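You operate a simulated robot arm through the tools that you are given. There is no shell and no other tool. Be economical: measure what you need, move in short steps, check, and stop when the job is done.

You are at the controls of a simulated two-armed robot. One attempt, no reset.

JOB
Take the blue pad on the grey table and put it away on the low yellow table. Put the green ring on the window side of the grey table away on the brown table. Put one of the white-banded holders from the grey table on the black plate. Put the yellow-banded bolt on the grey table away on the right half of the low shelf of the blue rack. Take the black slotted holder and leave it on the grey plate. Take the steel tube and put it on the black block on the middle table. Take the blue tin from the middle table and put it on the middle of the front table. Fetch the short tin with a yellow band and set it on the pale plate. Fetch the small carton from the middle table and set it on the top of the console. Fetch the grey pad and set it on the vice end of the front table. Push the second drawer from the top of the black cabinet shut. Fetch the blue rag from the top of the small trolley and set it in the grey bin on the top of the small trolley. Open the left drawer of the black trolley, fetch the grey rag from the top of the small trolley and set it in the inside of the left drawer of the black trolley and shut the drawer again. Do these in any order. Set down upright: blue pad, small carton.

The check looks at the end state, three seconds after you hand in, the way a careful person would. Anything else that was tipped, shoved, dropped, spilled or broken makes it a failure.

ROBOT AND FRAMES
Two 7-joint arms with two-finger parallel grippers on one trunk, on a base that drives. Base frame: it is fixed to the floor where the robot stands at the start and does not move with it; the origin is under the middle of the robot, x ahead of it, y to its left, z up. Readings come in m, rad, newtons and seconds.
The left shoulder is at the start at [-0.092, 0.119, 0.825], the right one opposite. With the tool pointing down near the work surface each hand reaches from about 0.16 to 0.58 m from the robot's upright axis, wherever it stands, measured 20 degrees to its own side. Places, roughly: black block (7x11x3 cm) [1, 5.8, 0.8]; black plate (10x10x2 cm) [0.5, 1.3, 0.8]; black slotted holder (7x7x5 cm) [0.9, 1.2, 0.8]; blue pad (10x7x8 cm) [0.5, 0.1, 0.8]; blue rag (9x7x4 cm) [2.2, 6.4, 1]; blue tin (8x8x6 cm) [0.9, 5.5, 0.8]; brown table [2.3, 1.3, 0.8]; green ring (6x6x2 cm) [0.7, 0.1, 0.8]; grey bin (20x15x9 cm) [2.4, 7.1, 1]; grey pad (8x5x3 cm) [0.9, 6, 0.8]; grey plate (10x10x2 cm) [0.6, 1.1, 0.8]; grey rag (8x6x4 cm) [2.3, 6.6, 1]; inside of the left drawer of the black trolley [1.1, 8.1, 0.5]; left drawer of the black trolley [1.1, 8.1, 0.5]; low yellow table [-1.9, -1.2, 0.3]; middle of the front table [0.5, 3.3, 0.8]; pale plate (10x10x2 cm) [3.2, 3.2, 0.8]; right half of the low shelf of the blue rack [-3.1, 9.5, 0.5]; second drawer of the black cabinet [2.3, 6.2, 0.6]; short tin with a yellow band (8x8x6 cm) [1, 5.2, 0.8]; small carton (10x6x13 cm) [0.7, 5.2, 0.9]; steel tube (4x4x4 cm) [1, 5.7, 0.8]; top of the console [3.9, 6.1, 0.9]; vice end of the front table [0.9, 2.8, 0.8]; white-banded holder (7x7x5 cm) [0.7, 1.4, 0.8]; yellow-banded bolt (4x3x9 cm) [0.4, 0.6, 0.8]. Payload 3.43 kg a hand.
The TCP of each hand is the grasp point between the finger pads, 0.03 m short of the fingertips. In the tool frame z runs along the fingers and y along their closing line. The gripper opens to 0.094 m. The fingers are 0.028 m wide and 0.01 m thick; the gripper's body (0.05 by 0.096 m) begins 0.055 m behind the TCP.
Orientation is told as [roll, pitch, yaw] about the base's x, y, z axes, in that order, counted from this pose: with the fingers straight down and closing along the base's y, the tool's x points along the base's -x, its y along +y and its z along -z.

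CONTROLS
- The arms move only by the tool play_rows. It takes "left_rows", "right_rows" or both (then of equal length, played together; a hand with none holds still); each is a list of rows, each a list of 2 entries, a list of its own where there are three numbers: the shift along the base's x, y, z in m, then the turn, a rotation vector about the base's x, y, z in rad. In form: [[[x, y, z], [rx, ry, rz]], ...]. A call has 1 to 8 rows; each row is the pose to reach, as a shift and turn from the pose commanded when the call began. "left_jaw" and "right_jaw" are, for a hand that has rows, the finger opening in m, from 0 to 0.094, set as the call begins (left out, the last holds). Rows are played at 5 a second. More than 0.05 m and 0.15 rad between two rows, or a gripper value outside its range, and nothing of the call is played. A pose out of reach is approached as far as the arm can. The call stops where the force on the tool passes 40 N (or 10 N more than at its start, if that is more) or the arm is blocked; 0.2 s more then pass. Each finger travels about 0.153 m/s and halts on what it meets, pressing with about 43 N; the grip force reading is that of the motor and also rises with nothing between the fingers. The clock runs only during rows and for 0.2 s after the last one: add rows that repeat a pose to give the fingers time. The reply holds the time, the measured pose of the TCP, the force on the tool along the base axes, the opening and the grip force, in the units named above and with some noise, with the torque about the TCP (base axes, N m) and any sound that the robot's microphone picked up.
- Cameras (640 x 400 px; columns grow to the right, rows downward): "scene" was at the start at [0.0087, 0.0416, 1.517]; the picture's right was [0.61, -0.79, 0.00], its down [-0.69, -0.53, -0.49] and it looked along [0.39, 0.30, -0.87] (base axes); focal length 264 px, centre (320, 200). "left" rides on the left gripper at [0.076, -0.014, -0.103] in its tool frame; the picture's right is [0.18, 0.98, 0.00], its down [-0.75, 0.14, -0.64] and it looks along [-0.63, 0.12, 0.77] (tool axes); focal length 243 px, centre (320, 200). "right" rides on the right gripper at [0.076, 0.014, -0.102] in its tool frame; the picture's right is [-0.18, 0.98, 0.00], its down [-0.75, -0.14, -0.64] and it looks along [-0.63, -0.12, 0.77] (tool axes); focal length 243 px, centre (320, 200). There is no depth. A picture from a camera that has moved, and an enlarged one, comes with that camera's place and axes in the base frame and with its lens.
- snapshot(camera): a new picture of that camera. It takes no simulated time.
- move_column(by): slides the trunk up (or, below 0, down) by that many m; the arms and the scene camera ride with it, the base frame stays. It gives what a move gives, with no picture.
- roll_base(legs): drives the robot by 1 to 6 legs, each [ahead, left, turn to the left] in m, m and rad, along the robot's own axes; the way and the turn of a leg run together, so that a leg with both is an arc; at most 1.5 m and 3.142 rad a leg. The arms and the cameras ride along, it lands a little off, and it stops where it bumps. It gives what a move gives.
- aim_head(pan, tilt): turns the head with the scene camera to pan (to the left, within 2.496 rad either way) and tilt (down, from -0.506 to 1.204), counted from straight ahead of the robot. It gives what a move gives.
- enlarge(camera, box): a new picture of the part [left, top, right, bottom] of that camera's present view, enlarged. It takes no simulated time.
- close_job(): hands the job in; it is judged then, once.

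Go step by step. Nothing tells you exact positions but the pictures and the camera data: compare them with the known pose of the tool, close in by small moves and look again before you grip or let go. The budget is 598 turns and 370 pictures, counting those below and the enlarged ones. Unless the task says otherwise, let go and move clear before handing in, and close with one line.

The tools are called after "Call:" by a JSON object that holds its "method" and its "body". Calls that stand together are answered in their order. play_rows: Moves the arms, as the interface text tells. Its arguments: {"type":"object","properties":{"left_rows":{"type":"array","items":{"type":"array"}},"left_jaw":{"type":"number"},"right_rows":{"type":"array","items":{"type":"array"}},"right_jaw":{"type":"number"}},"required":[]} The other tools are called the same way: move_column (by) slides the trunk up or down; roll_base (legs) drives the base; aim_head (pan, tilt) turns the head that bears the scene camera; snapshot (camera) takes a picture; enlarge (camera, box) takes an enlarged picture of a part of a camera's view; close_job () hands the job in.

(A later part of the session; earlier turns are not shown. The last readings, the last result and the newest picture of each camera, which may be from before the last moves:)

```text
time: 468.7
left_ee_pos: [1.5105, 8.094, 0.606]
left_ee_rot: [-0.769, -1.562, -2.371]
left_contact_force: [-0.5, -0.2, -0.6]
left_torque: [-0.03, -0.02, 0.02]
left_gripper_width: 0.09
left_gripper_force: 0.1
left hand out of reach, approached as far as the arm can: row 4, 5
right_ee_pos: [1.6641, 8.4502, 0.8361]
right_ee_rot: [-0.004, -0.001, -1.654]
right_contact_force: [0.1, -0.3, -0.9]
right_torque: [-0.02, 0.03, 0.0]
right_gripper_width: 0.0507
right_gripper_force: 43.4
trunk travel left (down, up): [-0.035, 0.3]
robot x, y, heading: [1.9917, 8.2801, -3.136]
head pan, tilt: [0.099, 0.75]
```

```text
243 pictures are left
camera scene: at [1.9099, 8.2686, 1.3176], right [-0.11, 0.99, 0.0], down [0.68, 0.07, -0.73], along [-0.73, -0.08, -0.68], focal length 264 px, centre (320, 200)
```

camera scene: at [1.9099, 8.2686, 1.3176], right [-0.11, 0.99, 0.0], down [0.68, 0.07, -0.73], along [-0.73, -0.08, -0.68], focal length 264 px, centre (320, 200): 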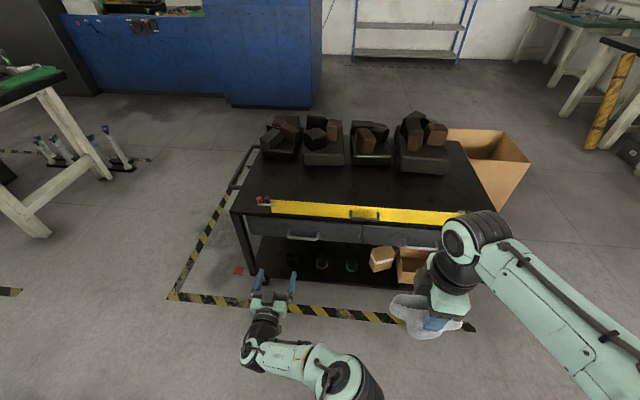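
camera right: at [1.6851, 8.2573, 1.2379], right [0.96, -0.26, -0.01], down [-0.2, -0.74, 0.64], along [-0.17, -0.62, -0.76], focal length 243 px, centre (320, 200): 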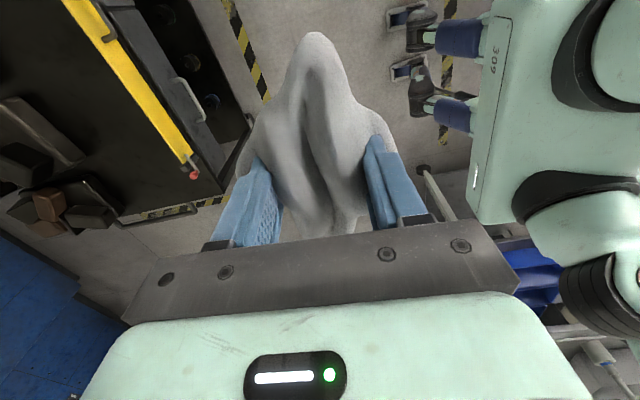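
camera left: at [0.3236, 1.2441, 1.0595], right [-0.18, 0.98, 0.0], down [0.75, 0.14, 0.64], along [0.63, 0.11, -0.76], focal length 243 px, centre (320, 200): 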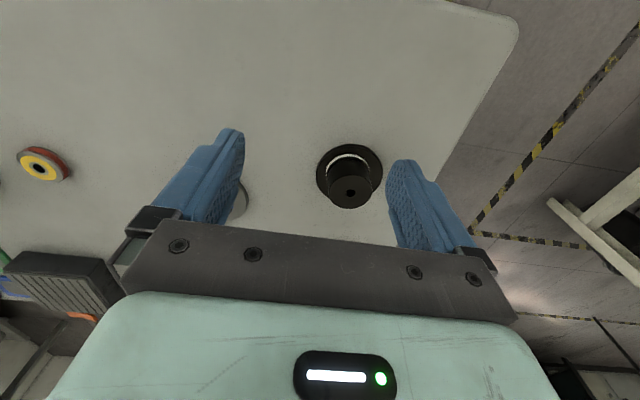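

Call:
{"method": "play_rows", "body": {"left_rows": [[[0, 0, 0], [-0.14, 0, 0]], [[0, 0, 0], [-0.28, 0, 0]], [[0, 0, 0], [-0.42, 0, 0]], [[0, 0, 0], [-0.56, 0, 0]], [[0, 0, 0], [-0.7, 0, 0]], [[0, 0, 0], [-0.84, 0, 0]], [[0, 0, 0], [-0.98, 0, 0]], [[0, 0, 0], [-1.12, 0, 0]]]}}

Call:
{"method": "play_rows", "body": {"left_rows": [[[0, 0, -0.02], [-0.14, 0, 0]], [[0, 0, -0.04], [-0.28, 0, 0]], [[0, 0, -0.06], [-0.42, 0, 0]], [[0, 0, -0.08], [-0.45, 0, 0]]]}}

Call:
{"method": "snapshot", "body": {"camera": "left"}}

Call:
{"method": "snapshot", "body": {"camera": "scene"}}

```text
time: 470.5
left_ee_pos: [1.5101, 8.0933, 0.6037]
left_ee_rot: [1.564, -0.453, 1.58]
left_contact_force: [0.3, -0.3, -0.2]
left_torque: [0.0, 0.02, 0.01]
left_gripper_width: 0.0899
left_gripper_force: 0.0
right_ee_pos: [1.6632, 8.4508, 0.8353]
right_ee_rot: [-0.006, -0.002, -1.654]
right_contact_force: [-0.1, 0.3, 0.2]
right_torque: [0.01, 0.02, -0.01]
right_gripper_width: 0.0509
right_gripper_force: 42.6
trunk travel left (down, up): [-0.035, 0.3]
robot x, y, heading: [1.9893, 8.2778, -3.14]
head pan, tilt: [0.099, 0.75]
```

```text
time: 471.5
left_ee_pos: [1.5254, 8.1262, 0.5657]
left_ee_rot: [1.569, -0.006, 1.582]
left_contact_force: [0.0, -0.7, -0.6]
left_torque: [-0.01, 0.0, 0.04]
left_gripper_width: 0.0901
left_gripper_force: 0.1
left hand out of reach, approached as far as the arm can: row 1, 2, 3, 4
right_ee_pos: [1.664, 8.4504, 0.8352]
right_ee_rot: [-0.007, -0.002, -1.653]
right_contact_force: [-0.2, 0.8, -0.1]
right_torque: [-0.02, 0.06, 0.02]
right_gripper_width: 0.0509
right_gripper_force: 43.2
trunk travel left (down, up): [-0.035, 0.3]
robot x, y, heading: [1.9894, 8.2742, -3.137]
head pan, tilt: [0.099, 0.75]
```

```text
242 pictures are left
camera left: at [1.6296, 8.0517, 0.552], right [0.0, -0.19, 0.98], down [0.63, 0.76, 0.15], along [-0.77, 0.62, 0.12], focal length 243 px, centre (320, 200)
```

left: 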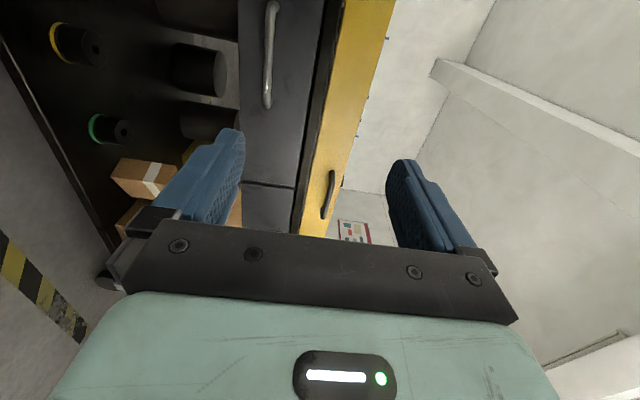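

```text
241 pictures are left
camera scene: at [1.9097, 8.269, 1.3175], right [-0.1, 0.99, 0.0], down [0.68, 0.07, -0.73], along [-0.73, -0.08, -0.68], focal length 264 px, centre (320, 200)
```

scene: 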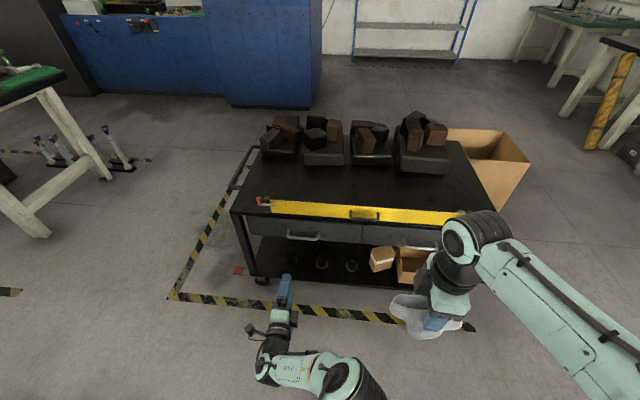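

Call:
{"method": "move_column", "body": {"by": -0.035}}

Call:
{"method": "roll_base", "body": {"legs": [[0.15, 0, 0]]}}

Call:
{"method": "play_rows", "body": {"left_rows": [[[-0.02, 0, -0.015], [0, 0, 0]], [[-0.04, 0, -0.035], [0, 0, 0]]], "left_jaw": 0.07}}

Call:
{"method": "snapshot", "body": {"camera": "left"}}

```text
time: 472.3
left_ee_pos: [1.5243, 8.1268, 0.5354]
left_ee_rot: [1.57, -0.005, 1.581]
left_contact_force: [-0.8, 0.1, 0.4]
left_torque: [0.01, -0.03, 0.01]
left_gripper_width: 0.09
left_gripper_force: 0.1
right_ee_pos: [1.6637, 8.4513, 0.8011]
right_ee_rot: [-0.005, -0.001, -1.654]
right_contact_force: [-0.5, 0.3, 0.0]
right_torque: [-0.04, 0.01, 0.04]
right_gripper_width: 0.051
right_gripper_force: 42.9
trunk travel left (down, up): [0.0, 0.335]
robot x, y, heading: [1.9858, 8.2752, -3.136]
head pan, tilt: [0.099, 0.75]
```

```text
time: 473.7
left_ee_pos: [1.3727, 8.1261, 0.5355]
left_ee_rot: [1.569, -0.007, 1.579]
left_contact_force: [0.6, 0.6, 0.3]
left_torque: [-0.01, 0.0, 0.03]
left_gripper_width: 0.0898
left_gripper_force: 0.1
right_ee_pos: [1.5124, 8.45, 0.8004]
right_ee_rot: [-0.006, -0.001, -1.654]
right_contact_force: [0.9, 0.1, -0.2]
right_torque: [-0.03, 0.03, -0.01]
right_gripper_width: 0.0506
right_gripper_force: 42.6
trunk travel left (down, up): [0.0, 0.335]
robot x, y, heading: [1.8393, 8.2748, -3.132]
head pan, tilt: [0.099, 0.75]
```

```text
time: 474.3
left_ee_pos: [1.3475, 8.1453, 0.5316]
left_ee_rot: [1.567, -0.007, 1.58]
left_contact_force: [-0.9, 0.0, -0.4]
left_torque: [-0.02, 0.03, -0.02]
left_gripper_width: 0.0699
left_gripper_force: 0.0
left hand out of reach, approached as far as the arm can: row 1, 2
right_ee_pos: [1.513, 8.4495, 0.8009]
right_ee_rot: [-0.005, -0.002, -1.652]
right_contact_force: [0.4, -0.3, -0.7]
right_torque: [0.0, -0.01, 0.0]
right_gripper_width: 0.0508
right_gripper_force: 43.4
trunk travel left (down, up): [0.0, 0.335]
robot x, y, heading: [1.8395, 8.2747, -3.136]
head pan, tilt: [0.099, 0.75]
```

```text
240 pictures are left
camera left: at [1.4514, 8.0705, 0.5175], right [0.0, -0.19, 0.98], down [0.63, 0.76, 0.15], along [-0.77, 0.62, 0.12], focal length 243 px, centre (320, 200)
```

left: 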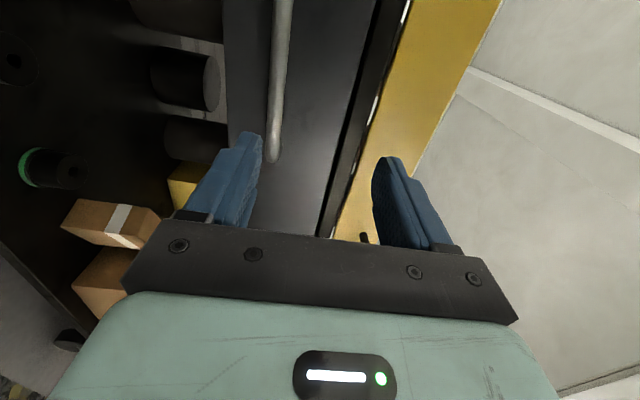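

Call:
{"method": "play_rows", "body": {"left_rows": [[[0.02, -0.005, -0.01], [0, -0.13, 0]], [[0.03, -0.01, -0.025], [0, -0.26, 0]], [[0.03, -0.015, -0.037], [0, -0.39, 0]]]}}

Call:
{"method": "snapshot", "body": {"camera": "left"}}

```text
time: 475.1
left_ee_pos: [1.3788, 8.1273, 0.495]
left_ee_rot: [1.179, -0.001, 1.583]
left_contact_force: [0.8, -0.1, -0.2]
left_torque: [0.01, -0.05, 0.0]
left_gripper_width: 0.0701
left_gripper_force: 0.0
right_ee_pos: [1.5135, 8.4497, 0.7994]
right_ee_rot: [-0.006, -0.003, -1.652]
right_contact_force: [0.3, -0.1, 0.1]
right_torque: [0.02, -0.05, -0.01]
right_gripper_width: 0.0508
right_gripper_force: 42.8
trunk travel left (down, up): [0.0, 0.335]
robot x, y, heading: [1.8403, 8.2756, -3.136]
head pan, tilt: [0.099, 0.75]
```

```text
239 pictures are left
camera left: at [1.4801, 8.0535, 0.5218], right [-0.37, -0.19, 0.91], down [0.53, 0.76, 0.38], along [-0.76, 0.62, -0.18], focal length 243 px, centre (320, 200)
```

left: 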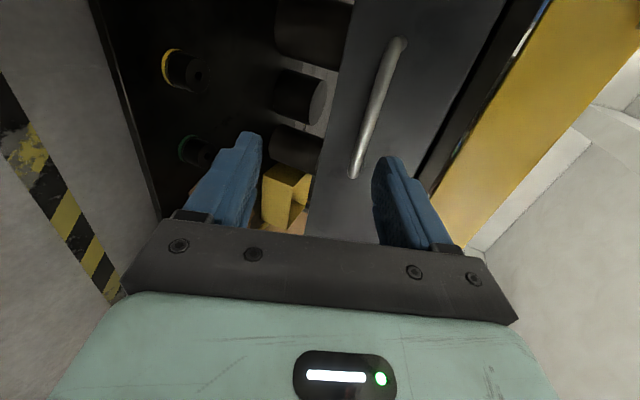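

Call:
{"method": "roll_base", "body": {"legs": [[0.08, 0, 0]]}}

Call:
{"method": "snapshot", "body": {"camera": "left"}}

```text
time: 476.2
left_ee_pos: [1.2991, 8.1283, 0.4948]
left_ee_rot: [1.176, -0.001, 1.581]
left_contact_force: [1.0, -0.7, -0.4]
left_torque: [-0.01, -0.01, -0.02]
left_gripper_width: 0.0702
left_gripper_force: 0.0
right_ee_pos: [1.4328, 8.4499, 0.7996]
right_ee_rot: [-0.006, -0.002, -1.655]
right_contact_force: [0.6, -0.5, -0.9]
right_torque: [0.02, -0.01, 0.0]
right_gripper_width: 0.0507
right_gripper_force: 43.1
trunk travel left (down, up): [0.0, 0.335]
robot x, y, heading: [1.7611, 8.2741, -3.135]
head pan, tilt: [0.099, 0.75]
```

```text
238 pictures are left
camera left: at [1.3994, 8.0535, 0.5215], right [-0.37, -0.19, 0.91], down [0.53, 0.76, 0.38], along [-0.76, 0.62, -0.18], focal length 243 px, centre (320, 200)
```

left: 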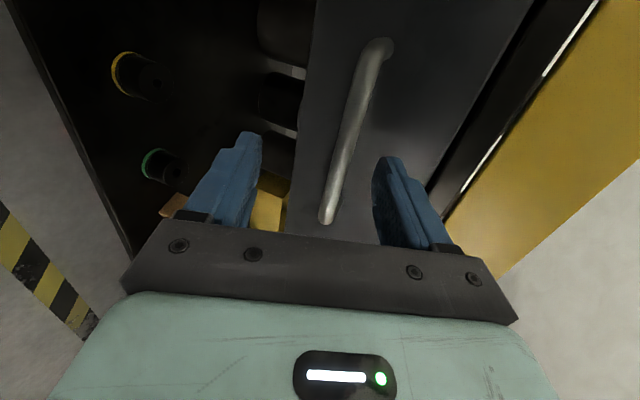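

Call:
{"method": "play_rows", "body": {"left_rows": [[[-0.02, 0, 0.0], [0, 0, 0]], [[-0.035, 0, 0.002], [0, 0, 0]]]}}

Call:
{"method": "snapshot", "body": {"camera": "left"}}

```text
time: 476.8
left_ee_pos: [1.2688, 8.1282, 0.4977]
left_ee_rot: [1.179, -0.001, 1.583]
left_contact_force: [16.9, 2.4, 7.1]
left_torque: [0.0, 0.82, -0.26]
left_gripper_width: 0.0704
left_gripper_force: 0.4
right_ee_pos: [1.433, 8.4501, 0.8005]
right_ee_rot: [-0.007, -0.002, -1.653]
right_contact_force: [0.0, 0.2, -1.1]
right_torque: [-0.01, -0.01, -0.01]
right_gripper_width: 0.0507
right_gripper_force: 43.1
trunk travel left (down, up): [0.0, 0.335]
robot x, y, heading: [1.7631, 8.2726, -3.138]
head pan, tilt: [0.099, 0.75]
stopped in row 2 (left hand): the force on the tool passed its limit at 57 N (the readings are from after the stop); the commanded pose is now the measured one
```

```text
237 pictures are left
camera left: at [1.3708, 8.053, 0.5238], right [-0.37, -0.19, 0.91], down [0.53, 0.76, 0.38], along [-0.76, 0.62, -0.18], focal length 243 px, centre (320, 200)
```

left: 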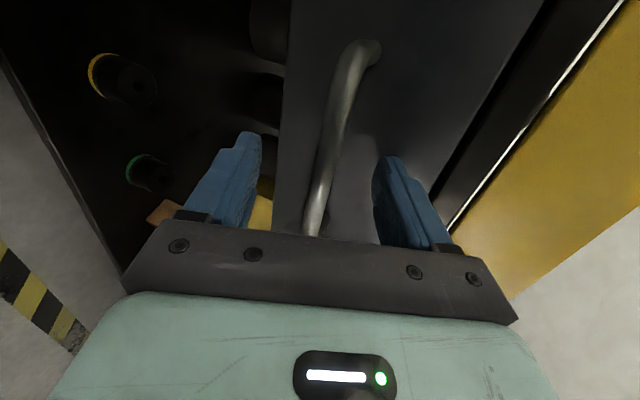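

Call:
{"method": "play_rows", "body": {"left_rows": [[[0.004, 0, 0.0], [0, 0, 0]], [[0.004, 0, 0.0], [0, 0, 0]], [[0.004, 0, 0], [0, 0, 0]]], "left_jaw": 0.0}}

Call:
{"method": "snapshot", "body": {"camera": "left"}}

```text
time: 477.6
left_ee_pos: [1.272, 8.1274, 0.4983]
left_ee_rot: [1.181, -0.001, 1.581]
left_contact_force: [-6.0, -5.8, 13.9]
left_torque: [-0.46, 0.2, -0.68]
left_gripper_width: 0.0119
left_gripper_force: 45.0
right_ee_pos: [1.433, 8.4491, 0.8009]
right_ee_rot: [-0.005, -0.002, -1.652]
right_contact_force: [-0.2, 0.0, -0.7]
right_torque: [0.02, 0.01, -0.03]
right_gripper_width: 0.0505
right_gripper_force: 43.1
trunk travel left (down, up): [0.0, 0.335]
robot x, y, heading: [1.7566, 8.2701, -3.135]
head pan, tilt: [0.099, 0.75]
```

```text
236 pictures are left
camera left: at [1.3734, 8.0529, 0.5248], right [-0.37, -0.19, 0.91], down [0.53, 0.76, 0.38], along [-0.76, 0.62, -0.18], focal length 243 px, centre (320, 200)
```

left: 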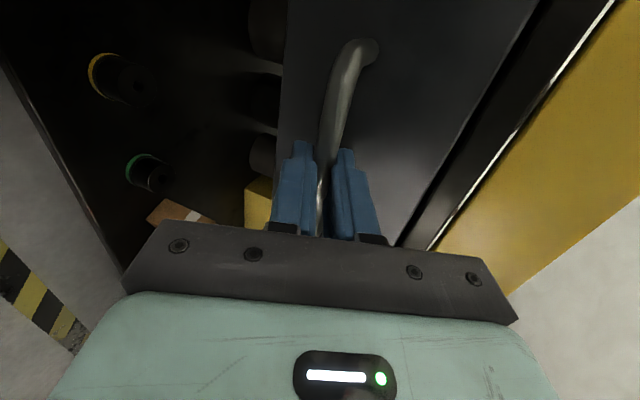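

Call:
{"method": "roll_base", "body": {"legs": [[-0.12, 0, 0], [-0.12, 0, 0]]}}

Call:
{"method": "snapshot", "body": {"camera": "scene"}}

Call:
{"method": "snapshot", "body": {"camera": "left"}}

```text
time: 479.6
left_ee_pos: [1.5099, 8.1278, 0.4989]
left_ee_rot: [1.181, 0.0, 1.585]
left_contact_force: [-0.3, -7.6, 21.5]
left_torque: [-0.48, 0.2, -0.44]
left_gripper_width: 0.012
left_gripper_force: 44.9
right_ee_pos: [1.6714, 8.4509, 0.8004]
right_ee_rot: [-0.008, 0.0, -1.652]
right_contact_force: [-0.6, 0.1, -0.5]
right_torque: [0.02, 0.0, 0.04]
right_gripper_width: 0.0509
right_gripper_force: 42.8
trunk travel left (down, up): [0.0, 0.335]
robot x, y, heading: [1.9957, 8.2785, -3.132]
head pan, tilt: [0.099, 0.75]
```

```text
235 pictures are left
camera scene: at [1.9119, 8.269, 1.2894], right [-0.11, 0.99, 0.0], down [0.68, 0.07, -0.73], along [-0.73, -0.08, -0.68], focal length 264 px, centre (320, 200)
```

scene: 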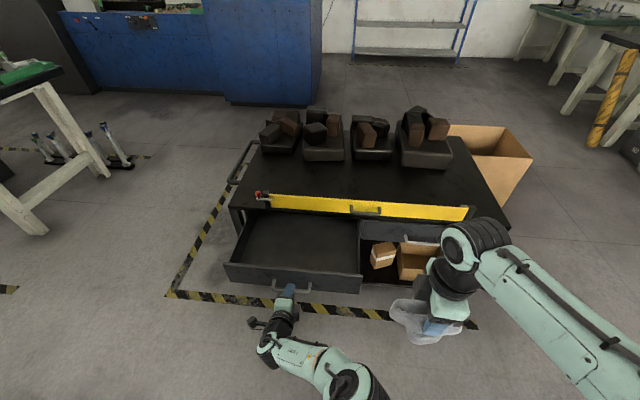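

```text
234 pictures are left
camera left: at [1.6122, 8.0534, 0.525], right [-0.37, -0.19, 0.91], down [0.53, 0.76, 0.37], along [-0.76, 0.62, -0.18], focal length 243 px, centre (320, 200)
```

left: 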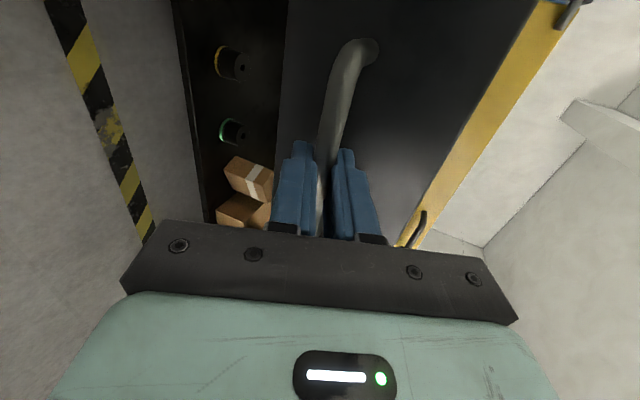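

The drawer is open 24 cm. I'll release the handle, pull the left hand up and back, and bring the right hand with the rag over the drawer.

Call:
{"method": "play_rows", "body": {"left_rows": [[[0, 0, 0.0], [0, 0, 0]], [[0, 0, 0.0], [0, 0, 0]], [[0.03, 0, 0], [0, 0, 0]], [[0.06, 0, 0.0], [0, 0, 0]], [[0.08, 0, 0.04], [0, 0, 0]], [[0.09, 0, 0.085], [0, 0, 0]], [[0.09, 0, 0.13], [0, 0, 0]], [[0.09, 0, 0.17], [0, 0, 0]]], "left_jaw": 0.06}}

Call:
{"method": "roll_base", "body": {"legs": [[0, 0.17, 0], [0.12, 0, 0]]}}

Call:
{"method": "snapshot", "body": {"camera": "scene"}}

```text
time: 481.4
left_ee_pos: [1.6019, 8.13, 0.6678]
left_ee_rot: [1.182, -0.001, 1.585]
left_contact_force: [0.4, -0.2, -0.4]
left_torque: [-0.03, -0.01, -0.03]
left_gripper_width: 0.0602
left_gripper_force: 0.1
right_ee_pos: [1.6707, 8.4503, 0.7995]
right_ee_rot: [-0.004, -0.001, -1.654]
right_contact_force: [-0.2, 0.6, -0.3]
right_torque: [0.0, -0.03, 0.0]
right_gripper_width: 0.0506
right_gripper_force: 42.9
trunk travel left (down, up): [0.0, 0.335]
robot x, y, heading: [1.9956, 8.2797, -3.14]
head pan, tilt: [0.099, 0.75]
```

```text
time: 484.4
left_ee_pos: [1.4847, 7.9573, 0.6681]
left_ee_rot: [1.181, 0.001, 1.587]
left_contact_force: [-0.6, 0.0, -0.3]
left_torque: [0.0, 0.0, -0.01]
left_gripper_width: 0.06
left_gripper_force: 0.1
right_ee_pos: [1.5516, 8.2785, 0.8004]
right_ee_rot: [-0.006, -0.002, -1.652]
right_contact_force: [-0.9, -0.4, 0.0]
right_torque: [0.03, -0.01, 0.01]
right_gripper_width: 0.0506
right_gripper_force: 43.0
trunk travel left (down, up): [0.0, 0.335]
robot x, y, heading: [1.8804, 8.1046, -3.134]
head pan, tilt: [0.099, 0.75]
```

```text
233 pictures are left
camera scene: at [1.7926, 8.097, 1.2893], right [-0.11, 0.99, 0.0], down [0.68, 0.07, -0.73], along [-0.73, -0.08, -0.68], focal length 264 px, centre (320, 200)
```

scene: 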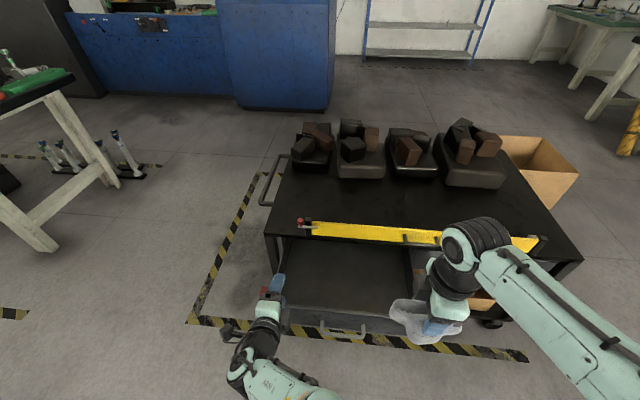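

Call:
{"method": "roll_base", "body": {"legs": [[0.05, 0, 0]]}}

Call:
{"method": "play_rows", "body": {"right_rows": [[[-0.04, -0.02, 0], [0, 0, 0]], [[-0.08, -0.04, 0], [0, 0, 0]], [[-0.12, -0.06, 0], [0, 0, 0]], [[-0.15, -0.085, 0], [0, 0, 0]], [[-0.165, -0.105, 0.0], [0, 0, 0]], [[-0.165, -0.105, -0.05], [0, 0, 0]], [[-0.165, -0.105, -0.1], [0, 0, 0]], [[-0.165, -0.105, -0.15], [0, 0, 0]]]}}

Call:
{"method": "snapshot", "body": {"camera": "right"}}

Call:
{"method": "snapshot", "body": {"camera": "scene"}}

```text
time: 485.3
left_ee_pos: [1.4359, 7.956, 0.6689]
left_ee_rot: [1.18, 0.0, 1.586]
left_contact_force: [-0.7, -0.5, -0.3]
left_torque: [-0.01, 0.0, 0.0]
left_gripper_width: 0.0602
left_gripper_force: 0.1
right_ee_pos: [1.5035, 8.2782, 0.7991]
right_ee_rot: [-0.005, -0.001, -1.649]
right_contact_force: [-0.7, -0.2, -0.2]
right_torque: [-0.02, 0.0, -0.01]
right_gripper_width: 0.0509
right_gripper_force: 42.8
trunk travel left (down, up): [0.0, 0.335]
robot x, y, heading: [1.829, 8.1009, -3.133]
head pan, tilt: [0.099, 0.75]
```

```text
time: 487.1
left_ee_pos: [1.4355, 7.9574, 0.669]
left_ee_rot: [1.18, 0.0, 1.586]
left_contact_force: [0.2, -0.4, 0.4]
left_torque: [-0.03, -0.03, 0.01]
left_gripper_width: 0.0598
left_gripper_force: 0.0
right_ee_pos: [1.3368, 8.1739, 0.649]
right_ee_rot: [-0.006, -0.002, -1.651]
right_contact_force: [0.2, 0.1, -0.2]
right_torque: [-0.02, -0.01, -0.01]
right_gripper_width: 0.0508
right_gripper_force: 43.3
right hand out of reach, approached as far as the arm can: row 5
trunk travel left (down, up): [0.0, 0.335]
robot x, y, heading: [1.8332, 8.1046, -3.132]
head pan, tilt: [0.099, 0.75]
```

```text
232 pictures are left
camera right: at [1.3555, 8.2494, 0.7511], right [0.96, -0.26, -0.01], down [-0.2, -0.74, 0.64], along [-0.17, -0.62, -0.76], focal length 243 px, centre (320, 200)
```

right: 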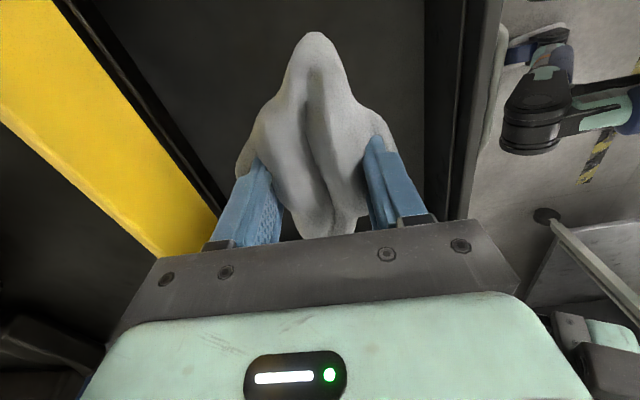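

```text
231 pictures are left
camera scene: at [1.7433, 8.0965, 1.2893], right [-0.11, 0.99, 0.0], down [0.68, 0.07, -0.73], along [-0.73, -0.08, -0.68], focal length 264 px, centre (320, 200)
```

scene: 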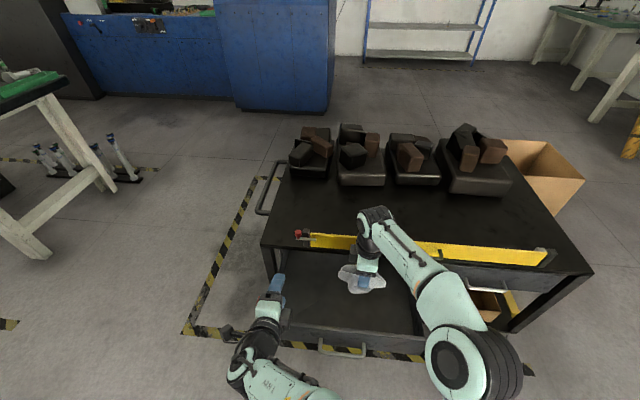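

Call:
{"method": "play_rows", "body": {"right_rows": [[[0.012, 0, -0.04], [0, 0, 0]], [[0.012, 0.0, -0.08], [0, 0, 0]], [[0.012, 0, -0.12], [0, 0, 0]], [[0.012, 0, -0.14], [0, 0, 0]]]}}

Call:
{"method": "snapshot", "body": {"camera": "right"}}

```text
time: 488.1
left_ee_pos: [1.4356, 7.956, 0.6689]
left_ee_rot: [1.18, -0.001, 1.587]
left_contact_force: [-0.1, -0.6, 0.1]
left_torque: [0.02, -0.01, -0.01]
left_gripper_width: 0.0599
left_gripper_force: 0.1
right_ee_pos: [1.3477, 8.1731, 0.5086]
right_ee_rot: [-0.005, -0.004, -1.652]
right_contact_force: [-0.1, -0.4, 0.1]
right_torque: [-0.01, -0.03, -0.01]
right_gripper_width: 0.0509
right_gripper_force: 42.8
trunk travel left (down, up): [0.0, 0.335]
robot x, y, heading: [1.83, 8.1019, -3.134]
head pan, tilt: [0.099, 0.75]
```

```text
230 pictures are left
camera right: at [1.368, 8.25, 0.6106], right [0.97, -0.26, 0.0], down [-0.2, -0.74, 0.64], along [-0.17, -0.62, -0.77], focal length 243 px, centre (320, 200)
```

right: 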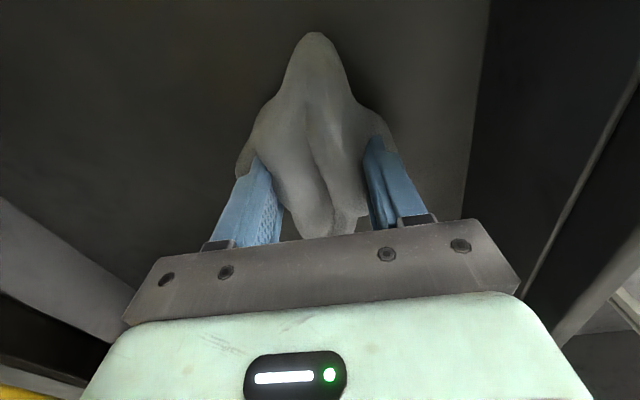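

Call:
{"method": "play_rows", "body": {"right_rows": [[[0, 0, -0.006], [0, 0, 0]], [[0, 0.0, -0.012], [0, 0, 0]], [[0, 0, -0.018], [0, 0, 0]], [[0, 0, -0.023], [0, 0, 0]], [[0, 0, -0.028], [0, 0, 0]]]}}

```text
time: 489.5
left_ee_pos: [1.435, 7.9571, 0.6688]
left_ee_rot: [1.18, 0.0, 1.586]
left_contact_force: [0.1, -0.7, 0.2]
left_torque: [0.0, -0.02, -0.01]
left_gripper_width: 0.06
left_gripper_force: 0.1
right_ee_pos: [1.3455, 8.1734, 0.4884]
right_ee_rot: [-0.019, -0.004, -1.652]
right_contact_force: [0.1, 0.0, 8.2]
right_torque: [0.17, -0.21, 0.01]
right_gripper_width: 0.0507
right_gripper_force: 42.6
trunk travel left (down, up): [0.0, 0.335]
robot x, y, heading: [1.8323, 8.1067, -3.132]
head pan, tilt: [0.099, 0.75]
stopped in row 5 (right hand): the force on the tool passed its limit at 42 N (the readings are from after the stop); the commanded pose is now the measured one
```

The rag is on the drawer floor. I'll release and rise.

Call:
{"method": "play_rows", "body": {"right_rows": [[[0, 0, 0.002], [0, 0, 0]], [[0, 0.0, 0.002], [0, 0, 0]], [[0, 0, 0.03], [0, 0, 0]], [[0, 0, 0.07], [0, 0, 0]], [[0, 0, 0.11], [0, 0, 0]], [[0, 0, 0.15], [0, 0, 0]], [[0, 0, 0.19], [0, 0, 0]], [[0, 0, 0.23], [0, 0, 0]]], "right_jaw": 0.085}}

Call:
{"method": "snapshot", "body": {"camera": "right"}}

```text
time: 491.3
left_ee_pos: [1.4354, 7.9574, 0.668]
left_ee_rot: [1.181, -0.001, 1.587]
left_contact_force: [-0.2, -0.1, -0.5]
left_torque: [0.04, 0.0, 0.01]
left_gripper_width: 0.0601
left_gripper_force: 0.0
right_ee_pos: [1.3477, 8.1732, 0.7162]
right_ee_rot: [-0.017, -0.004, -1.651]
right_contact_force: [0.2, -0.2, -0.2]
right_torque: [-0.02, 0.01, 0.01]
right_gripper_width: 0.085
right_gripper_force: 0.0
trunk travel left (down, up): [0.0, 0.335]
robot x, y, heading: [1.8321, 8.104, -3.135]
head pan, tilt: [0.099, 0.75]
```

```text
229 pictures are left
camera right: at [1.3681, 8.2489, 0.8185], right [0.96, -0.26, -0.01], down [-0.19, -0.74, 0.65], along [-0.18, -0.62, -0.76], focal length 243 px, centre (320, 200)
```

right: 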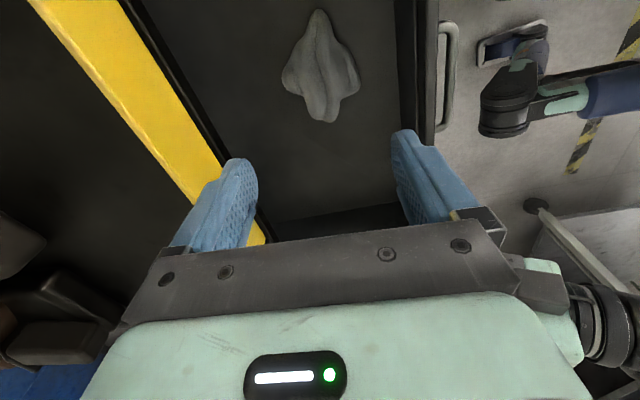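

Call:
{"method": "play_rows", "body": {"right_rows": [[[0.0, 0, 0.04], [0, 0, 0]], [[0.0, 0.0, 0.08], [0, 0, 0]], [[0.04, 0.02, 0.09], [0, 0, 0]], [[0.08, 0.04, 0.09], [0, 0, 0]], [[0.12, 0.06, 0.09], [0, 0, 0]], [[0.16, 0.08, 0.09], [0, 0, 0]]]}}

Call:
{"method": "roll_base", "body": {"legs": [[-0.163, 0, 0], [0, -0.175, -0.005]]}}

Call:
{"method": "snapshot", "body": {"camera": "left"}}

```text
time: 492.7
left_ee_pos: [1.4345, 7.9564, 0.668]
left_ee_rot: [1.18, -0.001, 1.587]
left_contact_force: [1.6, -0.4, 1.3]
left_torque: [-0.03, 0.01, -0.02]
left_gripper_width: 0.0601
left_gripper_force: 0.0
right_ee_pos: [1.5081, 8.2537, 0.8075]
right_ee_rot: [-0.018, -0.006, -1.655]
right_contact_force: [-0.1, 0.8, 0.0]
right_torque: [0.0, -0.01, -0.01]
right_gripper_width: 0.0851
right_gripper_force: 0.1
trunk travel left (down, up): [0.0, 0.335]
robot x, y, heading: [1.8332, 8.1016, -3.133]
head pan, tilt: [0.099, 0.75]
```

```text
time: 495.9
left_ee_pos: [1.5967, 8.1373, 0.6683]
left_ee_rot: [1.179, 0.001, 1.579]
left_contact_force: [-0.3, -0.7, -0.2]
left_torque: [0.0, -0.04, -0.02]
left_gripper_width: 0.0601
left_gripper_force: 0.0
right_ee_pos: [1.6722, 8.4319, 0.808]
right_ee_rot: [-0.016, -0.005, -1.659]
right_contact_force: [-0.3, 0.0, 0.0]
right_torque: [0.02, 0.0, -0.01]
right_gripper_width: 0.085
right_gripper_force: 0.0
trunk travel left (down, up): [0.0, 0.335]
robot x, y, heading: [1.9971, 8.2837, -3.142]
head pan, tilt: [0.099, 0.75]
```

```text
228 pictures are left
camera left: at [1.6971, 8.0619, 0.695], right [-0.37, -0.19, 0.91], down [0.53, 0.76, 0.38], along [-0.76, 0.62, -0.18], focal length 243 px, centre (320, 200)
```

left: 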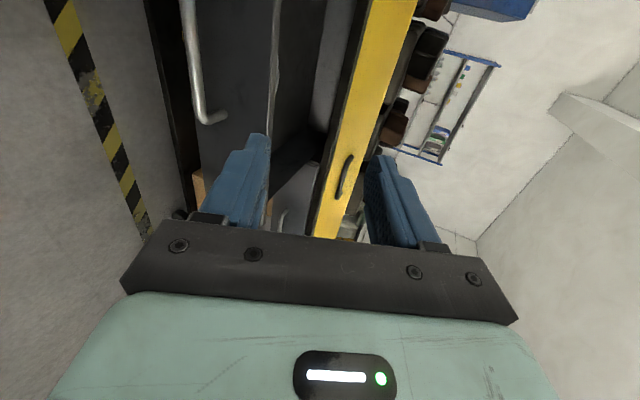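

Call:
{"method": "play_rows", "body": {"left_rows": [[[0.0, -0.003, -0.04], [0, 0, 0]], [[0.0, -0.007, -0.08], [0, 0, 0]], [[0.0, -0.008, -0.125], [0, 0, 0]], [[0.0, -0.008, -0.17], [0, 0, 0]], [[-0.03, -0.008, -0.17], [0, 0, 0]]]}}

Call:
{"method": "snapshot", "body": {"camera": "left"}}

```text
time: 497.1
left_ee_pos: [1.5666, 8.1293, 0.4986]
left_ee_rot: [1.179, 0.002, 1.58]
left_contact_force: [0.1, 0.1, 0.6]
left_torque: [-0.02, 0.0, -0.02]
left_gripper_width: 0.0602
left_gripper_force: 0.1
right_ee_pos: [1.6723, 8.4322, 0.8089]
right_ee_rot: [-0.016, -0.005, -1.66]
right_contact_force: [0.3, -0.4, 0.9]
right_torque: [0.01, 0.0, -0.01]
right_gripper_width: 0.0849
right_gripper_force: 0.0
trunk travel left (down, up): [0.0, 0.335]
robot x, y, heading: [1.9956, 8.2836, -3.142]
head pan, tilt: [0.099, 0.75]
```

```text
227 pictures are left
camera left: at [1.6683, 8.0534, 0.5249], right [-0.37, -0.19, 0.91], down [0.53, 0.76, 0.38], along [-0.76, 0.62, -0.18], focal length 243 px, centre (320, 200)
```

left: 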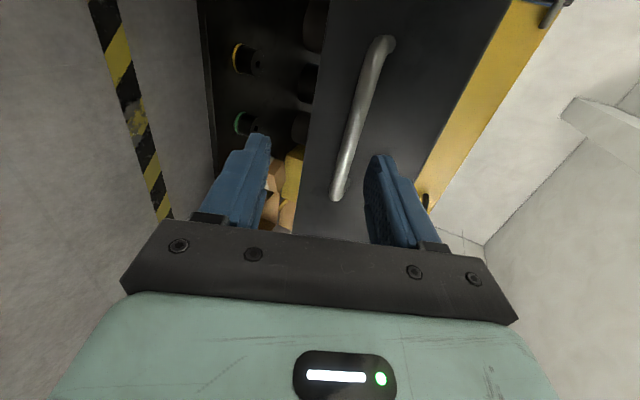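

Call:
{"method": "play_rows", "body": {"left_rows": [[[-0.03, 0, 0], [0, 0, 0]], [[-0.052, 0, 0.0], [0, 0, 0]]]}}

Call:
{"method": "play_rows", "body": {"left_rows": [[[0, 0, 0], [0, 0, 0]], [[0, 0, 0.0], [0, 0, 0]], [[0, 0, 0], [0, 0, 0]]], "left_jaw": 0.0}}

Call:
{"method": "roll_base", "body": {"legs": [[0.12, 0, 0], [0.125, 0, 0]]}}

Call:
{"method": "snapshot", "body": {"camera": "scene"}}

```text
time: 497.7
left_ee_pos: [1.515, 8.1286, 0.4979]
left_ee_rot: [1.181, -0.001, 1.579]
left_contact_force: [-0.4, 0.7, 0.3]
left_torque: [0.0, 0.01, 0.0]
left_gripper_width: 0.0602
left_gripper_force: 0.1
right_ee_pos: [1.6711, 8.4315, 0.8092]
right_ee_rot: [-0.016, -0.007, -1.659]
right_contact_force: [0.6, -0.2, -0.5]
right_torque: [-0.04, 0.03, 0.03]
right_gripper_width: 0.085
right_gripper_force: 0.1
trunk travel left (down, up): [0.0, 0.335]
robot x, y, heading: [1.9893, 8.2789, -3.144]
head pan, tilt: [0.099, 0.75]
```

```text
time: 498.5
left_ee_pos: [1.5146, 8.1287, 0.5022]
left_ee_rot: [1.188, 0.0, 1.579]
left_contact_force: [-1.5, -2.7, 27.8]
left_torque: [-0.16, 0.56, -0.57]
left_gripper_width: 0.0116
left_gripper_force: 44.7
right_ee_pos: [1.6732, 8.4334, 0.8091]
right_ee_rot: [-0.018, -0.005, -1.66]
right_contact_force: [0.3, 1.2, 0.0]
right_torque: [-0.01, -0.01, -0.02]
right_gripper_width: 0.0849
right_gripper_force: 0.1
trunk travel left (down, up): [0.0, 0.335]
robot x, y, heading: [1.9966, 8.2806, -3.144]
head pan, tilt: [0.099, 0.75]
```

```text
time: 500.7
left_ee_pos: [1.2745, 8.1286, 0.4995]
left_ee_rot: [1.184, 0.002, 1.58]
left_contact_force: [-2.5, 0.3, -1.1]
left_torque: [-0.27, -0.02, 0.23]
left_gripper_width: 0.0116
left_gripper_force: 45.5
right_ee_pos: [1.4313, 8.4336, 0.8096]
right_ee_rot: [-0.017, -0.005, -1.661]
right_contact_force: [0.2, -0.1, -0.8]
right_torque: [-0.01, -0.01, 0.02]
right_gripper_width: 0.085
right_gripper_force: 0.1
trunk travel left (down, up): [0.0, 0.335]
robot x, y, heading: [1.7572, 8.2823, 3.143]
head pan, tilt: [0.099, 0.75]
stopped in leg 2: the force on the tool passed its limit at 107 N (the readings are from after the stop); the commanded pose is now the measured one
```

```text
226 pictures are left
camera scene: at [1.6653, 8.2747, 1.2893], right [-0.1, 1.0, 0.0], down [0.68, 0.07, -0.73], along [-0.73, -0.07, -0.68], focal length 264 px, centre (320, 200)
```

scene: 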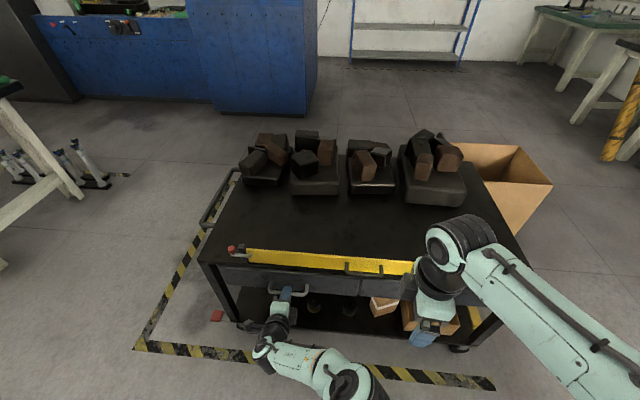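

Call:
{"method": "enlarge", "body": {"camera": "scene", "box": [190, 220, 510, 360]}}

Call:
{"method": "play_rows", "body": {"left_rows": [[[0, 0, 0], [0, 0, 0]], [[0, 0, 0.0], [0, 0, 0]], [[0.03, 0, 0], [0, 0, 0]], [[0.07, 0, 0.02], [0, 0, 0]], [[0.09, 0, 0.06], [0, 0, 0]], [[0.1, 0, 0.1], [0, 0, 0]]], "left_jaw": 0.06}}

```text
2.00 times, centred on (350, 290) of scene
camera zoom: at [1.6653, 8.2747, 1.2893], right [-0.1, 1.0, 0.0], down [0.68, 0.07, -0.73], along [-0.73, -0.07, -0.68], focal length 528 px, centre (260, 20)
```

zoom: 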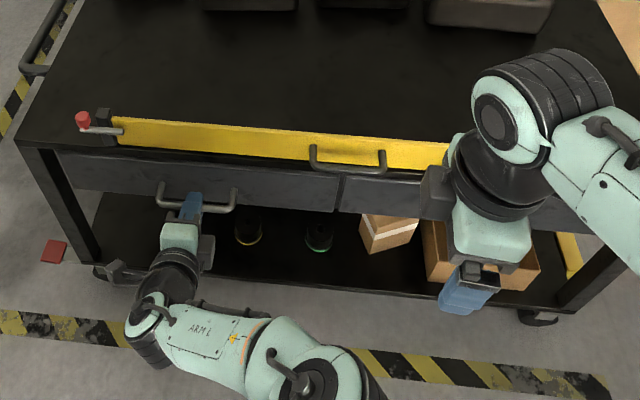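

```text
time: 502.1
left_ee_pos: [1.3771, 8.1275, 0.6007]
left_ee_rot: [1.187, 0.002, 1.579]
left_contact_force: [-0.7, -0.2, -0.2]
left_torque: [0.01, -0.01, 0.01]
left_gripper_width: 0.0599
left_gripper_force: 0.1
right_ee_pos: [1.4316, 8.4331, 0.8087]
right_ee_rot: [-0.017, -0.004, -1.662]
right_contact_force: [0.0, 0.0, 0.2]
right_torque: [0.01, -0.02, -0.01]
right_gripper_width: 0.085
right_gripper_force: 0.1
trunk travel left (down, up): [0.0, 0.335]
robot x, y, heading: [1.7504, 8.2811, 3.145]
head pan, tilt: [0.099, 0.75]
```

The drawer is shut with the rag inside. I'll back off, raise the trunk and restore the left hand to vertical.

Call:
{"method": "roll_base", "body": {"legs": [[-0.2, 0, 0]]}}

Call:
{"method": "move_column", "body": {"by": 0.3}}

Call:
{"method": "play_rows", "body": {"left_rows": [[[0, 0, 0.01], [0, -0.15, 0]], [[0, 0, 0.02], [0, -0.3, 0]], [[0, 0, 0.03], [0, -0.45, 0]], [[0, 0, 0.04], [0, -0.6, 0]], [[0, 0, 0.05], [0, -0.75, 0]], [[0, 0, 0.06], [0, -0.9, 0]], [[0, 0, 0.06], [0, -1.04, 0]], [[0, 0, 0.06], [0, -1.18, 0]]], "right_rows": [[[0, 0, 0], [0, 0, 0.15]], [[0, 0, 0], [0, 0, 0.3]], [[0, 0, 0], [0, 0, 0.45]], [[0, 0, 0], [0, 0, 0.6]], [[0, 0, 0], [0, 0, 0.6]], [[0, 0, 0], [0, 0, 0.6]], [[0, 0, 0], [0, 0, 0.6]], [[0, 0, 0], [0, 0, 0.6]]]}}

```text
time: 503.7
left_ee_pos: [1.5743, 8.1272, 0.6009]
left_ee_rot: [1.184, 0.003, 1.58]
left_contact_force: [-0.3, -0.8, 0.1]
left_torque: [0.01, -0.01, -0.02]
left_gripper_width: 0.0602
left_gripper_force: 0.0
right_ee_pos: [1.6303, 8.4334, 0.8071]
right_ee_rot: [-0.018, -0.005, -1.664]
right_contact_force: [1.0, -1.4, 0.0]
right_torque: [-0.03, 0.0, -0.03]
right_gripper_width: 0.085
right_gripper_force: 0.1
trunk travel left (down, up): [0.0, 0.335]
robot x, y, heading: [1.9553, 8.282, 3.138]
head pan, tilt: [0.099, 0.75]
```

```text
time: 506.7
left_ee_pos: [1.5646, 8.1276, 0.9097]
left_ee_rot: [1.203, 0.002, 1.578]
left_contact_force: [0.6, -0.7, 0.4]
left_torque: [0.02, -0.01, -0.01]
left_gripper_width: 0.0598
left_gripper_force: 0.1
right_ee_pos: [1.6291, 8.433, 1.1085]
right_ee_rot: [-0.015, -0.004, -1.662]
right_contact_force: [-0.3, 0.9, -0.8]
right_torque: [0.0, -0.02, 0.04]
right_gripper_width: 0.085
right_gripper_force: 0.0
trunk travel left (down, up): [-0.3, 0.035]
robot x, y, heading: [1.954, 8.281, 3.141]
head pan, tilt: [0.099, 0.75]
```

```text
time: 508.5
left_ee_pos: [1.5633, 8.128, 0.9707]
left_ee_rot: [0.023, 0.006, 1.571]
left_contact_force: [0.3, 0.7, -0.4]
left_torque: [0.02, -0.01, -0.01]
left_gripper_width: 0.0598
left_gripper_force: 0.0
right_ee_pos: [1.628, 8.4323, 1.1074]
right_ee_rot: [-0.016, -0.006, -1.063]
right_contact_force: [-0.1, 0.8, -0.8]
right_torque: [0.01, 0.02, 0.01]
right_gripper_width: 0.0849
right_gripper_force: 0.0
trunk travel left (down, up): [-0.3, 0.035]
robot x, y, heading: [1.9547, 8.2818, 3.141]
head pan, tilt: [0.099, 0.75]
```

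Call:
{"method": "play_rows", "body": {"left_rows": [[[0, 0, 0], [0, 0, 0.14]], [[0, 0, 0], [0, 0, 0.28]], [[0, 0, 0], [0, 0, 0.42]], [[0, 0, 0], [0, 0, 0.56]], [[0, 0, 0], [0, 0, 0.7]], [[0, 0, 0], [0, 0, 0.84]], [[0, 0, 0], [0, 0, 0.98]], [[0, 0, 0], [0, 0, 1.12]]], "right_rows": [[[0, 0, 0], [0, 0, -0.145]], [[0, 0, 0], [0, 0, -0.29]], [[0, 0, 0], [0, 0, -0.435]], [[0, 0, 0], [0, 0, -0.58]], [[0, 0, 0], [0, 0, -0.725]], [[0, 0, 0], [0, 0, -0.87]], [[0, 0, 0], [0, 0, -1.015]], [[0, 0, 0], [0, 0, -1.16]]]}}

Call:
{"method": "play_rows", "body": {"left_rows": [[[0, 0, 0], [0, 0, 0.14]], [[0, 0, 0], [0, 0, 0.28]], [[0, 0, 0], [0, 0, 0.42]], [[0, 0, 0], [0, 0, 0.45]], [[0.02, 0, 0], [0, 0, 0.45]], [[0.04, 0, 0], [0, 0, 0.45]], [[0.06, 0, 0], [0, 0, 0.45]]], "right_rows": [[[0, 0, 0], [0, 0, -0.145]], [[0, 0, 0], [0, 0, -0.29]], [[0, 0, 0], [0, 0, -0.435]], [[0, 0, 0], [0, 0, -0.58]], [[0, 0, 0], [0, 0, -0.725]], [[0, 0, 0], [0, 0, -0.87]], [[0, 0, 0], [0, 0, -0.91]]]}}

```text
time: 510.3
left_ee_pos: [1.565, 8.1281, 0.9703]
left_ee_rot: [0.021, 0.01, 2.694]
left_contact_force: [0.1, -0.2, -0.3]
left_torque: [0.01, 0.03, -0.02]
left_gripper_width: 0.0599
left_gripper_force: 0.1
right_ee_pos: [1.6292, 8.4338, 1.1078]
right_ee_rot: [-0.015, -0.005, -2.225]
right_contact_force: [-0.1, 0.2, 1.1]
right_torque: [-0.01, -0.01, 0.03]
right_gripper_width: 0.0848
right_gripper_force: 0.2
trunk travel left (down, up): [-0.3, 0.035]
robot x, y, heading: [1.9494, 8.2776, 3.141]
head pan, tilt: [0.099, 0.75]
```

```text
time: 511.9
left_ee_pos: [1.6252, 8.1272, 0.9703]
left_ee_rot: [0.023, 0.005, -3.14]
left_contact_force: [-0.5, -0.1, 0.6]
left_torque: [-0.01, -0.02, -0.03]
left_gripper_width: 0.06
left_gripper_force: 0.0
right_ee_pos: [1.6296, 8.4329, 1.1077]
right_ee_rot: [-0.016, -0.006, -3.134]
right_contact_force: [-0.3, 1.1, -0.4]
right_torque: [0.03, 0.0, 0.0]
right_gripper_width: 0.0849
right_gripper_force: 0.1
trunk travel left (down, up): [-0.3, 0.035]
robot x, y, heading: [1.9481, 8.2847, 3.141]
head pan, tilt: [0.099, 0.75]
```

Call:
{"method": "roll_base", "body": {"legs": [[0, 0, 1.57], [0, 0, 1.571], [0, -0.25, 0], [-0.23, -0.38, 0], [0, -0.9, 0], [0, -0.7, 0]]}}

Call:
{"method": "aim_head", "body": {"pan": -0.2, "tilt": 0.75}}

Call:
{"method": "snapshot", "body": {"camera": "scene"}}

```text
time: 529.7
left_ee_pos: [2.0509, 7.4068, 0.9707]
left_ee_rot: [0.052, 0.006, 0.018]
left_contact_force: [-2.8, 23.5, 0.9]
left_torque: [0.48, 0.1, -0.4]
left_gripper_width: 0.0461
left_gripper_force: 0.1
right_ee_pos: [2.0467, 7.0843, 1.1086]
right_ee_rot: [-0.015, -0.004, 0.015]
right_contact_force: [-0.4, 0.1, 0.2]
right_torque: [0.03, 0.02, 0.0]
right_gripper_width: 0.0847
right_gripper_force: 0.0
trunk travel left (down, up): [-0.3, 0.035]
robot x, y, heading: [1.7231, 7.2332, 0.005]
head pan, tilt: [0.099, 0.75]
stopped in leg 5: the force on the tool passed its limit at 50 N (the readings are from after the stop); the commanded pose is now the measured one
```

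```text
time: 530.5
left_ee_pos: [2.0507, 7.4059, 0.9708]
left_ee_rot: [0.047, 0.005, 0.012]
left_contact_force: [-0.9, 25.3, -1.9]
left_torque: [0.6, 0.03, -0.44]
left_gripper_width: 0.045
left_gripper_force: 0.0
right_ee_pos: [2.0456, 7.087, 1.1095]
right_ee_rot: [-0.02, -0.004, 0.016]
right_contact_force: [0.3, 0.1, 0.7]
right_torque: [-0.03, -0.05, 0.01]
right_gripper_width: 0.0851
right_gripper_force: 0.0
trunk travel left (down, up): [-0.3, 0.035]
robot x, y, heading: [1.7278, 7.2331, -0.0]
head pan, tilt: [-0.201, 0.75]
```

```text
224 pictures are left
camera scene: at [1.7608, 7.2237, 1.5942], right [-0.2, -0.98, 0.0], down [-0.67, 0.13, -0.73], along [0.72, -0.15, -0.68], focal length 264 px, centre (320, 200)
```

scene: 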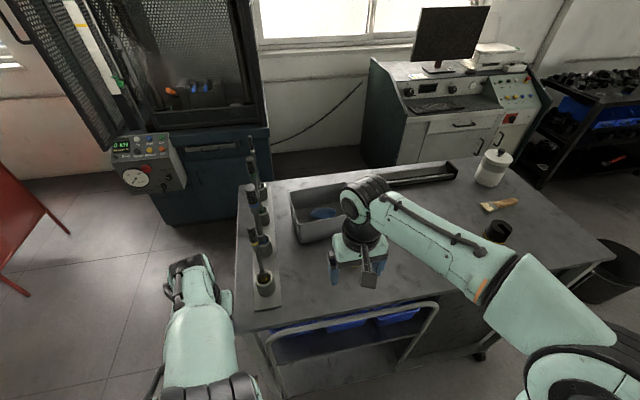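

The left hand was low and caught the trolley edge. I'll back off and raise it.

Call:
{"method": "roll_base", "body": {"legs": [[0, 0.06, 0]]}}

Call:
{"method": "play_rows", "body": {"left_rows": [[[-0.03, 0, 0.03], [-0.03, 0, 0]], [[-0.06, 0.0, 0.06], [-0.03, 0, 0]], [[-0.09, 0.01, 0.09], [-0.03, 0, 0]], [[-0.1, 0.02, 0.13], [-0.03, 0, 0]], [[-0.1, 0.02, 0.17], [-0.03, 0, 0]]]}}

Call:
{"method": "snapshot", "body": {"camera": "scene"}}

```text
time: 531.7
left_ee_pos: [2.0523, 7.4611, 0.9711]
left_ee_rot: [0.043, 0.005, 0.015]
left_contact_force: [0.0, 1.3, -0.4]
left_torque: [-0.03, -0.01, 0.03]
left_gripper_width: 0.06
left_gripper_force: 0.0
right_ee_pos: [2.0467, 7.1435, 1.1076]
right_ee_rot: [-0.017, -0.006, 0.014]
right_contact_force: [-0.4, 0.5, 0.8]
right_torque: [-0.03, 0.01, 0.02]
right_gripper_width: 0.0851
right_gripper_force: 0.1
trunk travel left (down, up): [-0.3, 0.035]
robot x, y, heading: [1.7236, 7.297, 0.001]
head pan, tilt: [-0.201, 0.75]
```

```text
time: 532.9
left_ee_pos: [1.9507, 7.4825, 1.1394]
left_ee_rot: [0.011, 0.007, 0.013]
left_contact_force: [0.6, -0.4, 0.2]
left_torque: [-0.01, 0.01, -0.01]
left_gripper_width: 0.06
left_gripper_force: 0.0
right_ee_pos: [2.0464, 7.1443, 1.1089]
right_ee_rot: [-0.016, -0.005, 0.014]
right_contact_force: [0.6, -0.2, -0.6]
right_torque: [0.0, -0.01, -0.02]
right_gripper_width: 0.0847
right_gripper_force: 0.1
trunk travel left (down, up): [-0.3, 0.035]
robot x, y, heading: [1.7228, 7.2962, 0.005]
head pan, tilt: [-0.201, 0.75]
```

```text
223 pictures are left
camera scene: at [1.761, 7.2793, 1.5942], right [-0.2, -0.98, 0.0], down [-0.67, 0.13, -0.73], along [0.72, -0.14, -0.68], focal length 264 px, centre (320, 200)
```

scene: 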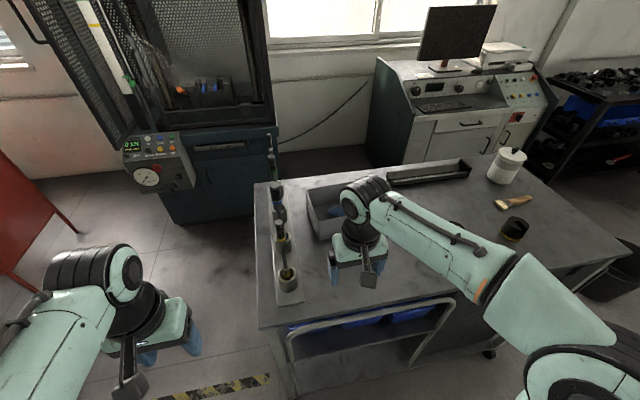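

Call:
{"method": "roll_base", "body": {"legs": [[0, -0.75, 0], [-0.03, -0.68, 0]]}}

Call:
{"method": "aim_head", "body": {"pan": 0.1, "tilt": 0.85}}

Call:
{"method": "snapshot", "body": {"camera": "scene"}}

```text
time: 545.9
left_ee_pos: [1.9094, 6.0494, 1.1393]
left_ee_rot: [0.014, 0.005, -0.001]
left_contact_force: [0.0, 1.0, -0.1]
left_torque: [0.0, -0.01, -0.03]
left_gripper_width: 0.06
left_gripper_force: 0.2
right_ee_pos: [2.0007, 5.7103, 1.109]
right_ee_rot: [-0.016, -0.005, 0.0]
right_contact_force: [-0.5, 1.5, -0.5]
right_torque: [-0.04, 0.01, 0.02]
right_gripper_width: 0.0851
right_gripper_force: 0.1
trunk travel left (down, up): [-0.3, 0.035]
robot x, y, heading: [1.6823, 5.8664, -0.012]
head pan, tilt: [-0.201, 0.75]
```

```text
time: 546.7
left_ee_pos: [1.912, 6.0488, 1.1379]
left_ee_rot: [0.014, 0.005, -0.003]
left_contact_force: [0.5, -0.3, -0.2]
left_torque: [-0.02, 0.0, -0.03]
left_gripper_width: 0.06
left_gripper_force: 0.1
right_ee_pos: [2.0009, 5.7113, 1.1087]
right_ee_rot: [-0.015, -0.006, 0.001]
right_contact_force: [-0.1, 0.2, -0.8]
right_torque: [0.01, -0.01, 0.0]
right_gripper_width: 0.0852
right_gripper_force: 0.0
trunk travel left (down, up): [-0.3, 0.035]
robot x, y, heading: [1.6772, 5.8644, -0.009]
head pan, tilt: [0.099, 0.85]
```

```text
222 pictures are left
camera scene: at [1.7136, 5.8738, 1.5862], right [0.09, -1.0, 0.0], down [-0.75, -0.06, -0.66], along [0.66, 0.06, -0.75], focal length 264 px, centre (320, 200)
```

scene: 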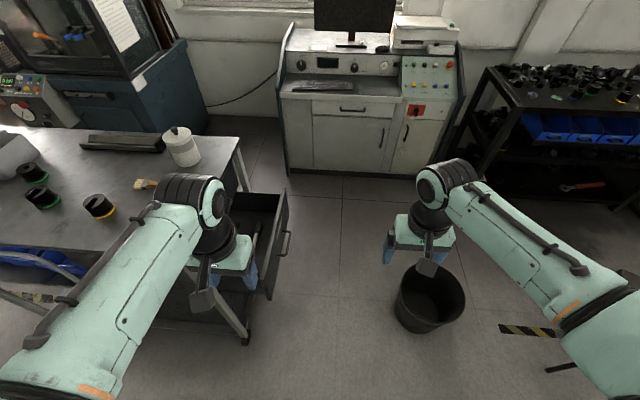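

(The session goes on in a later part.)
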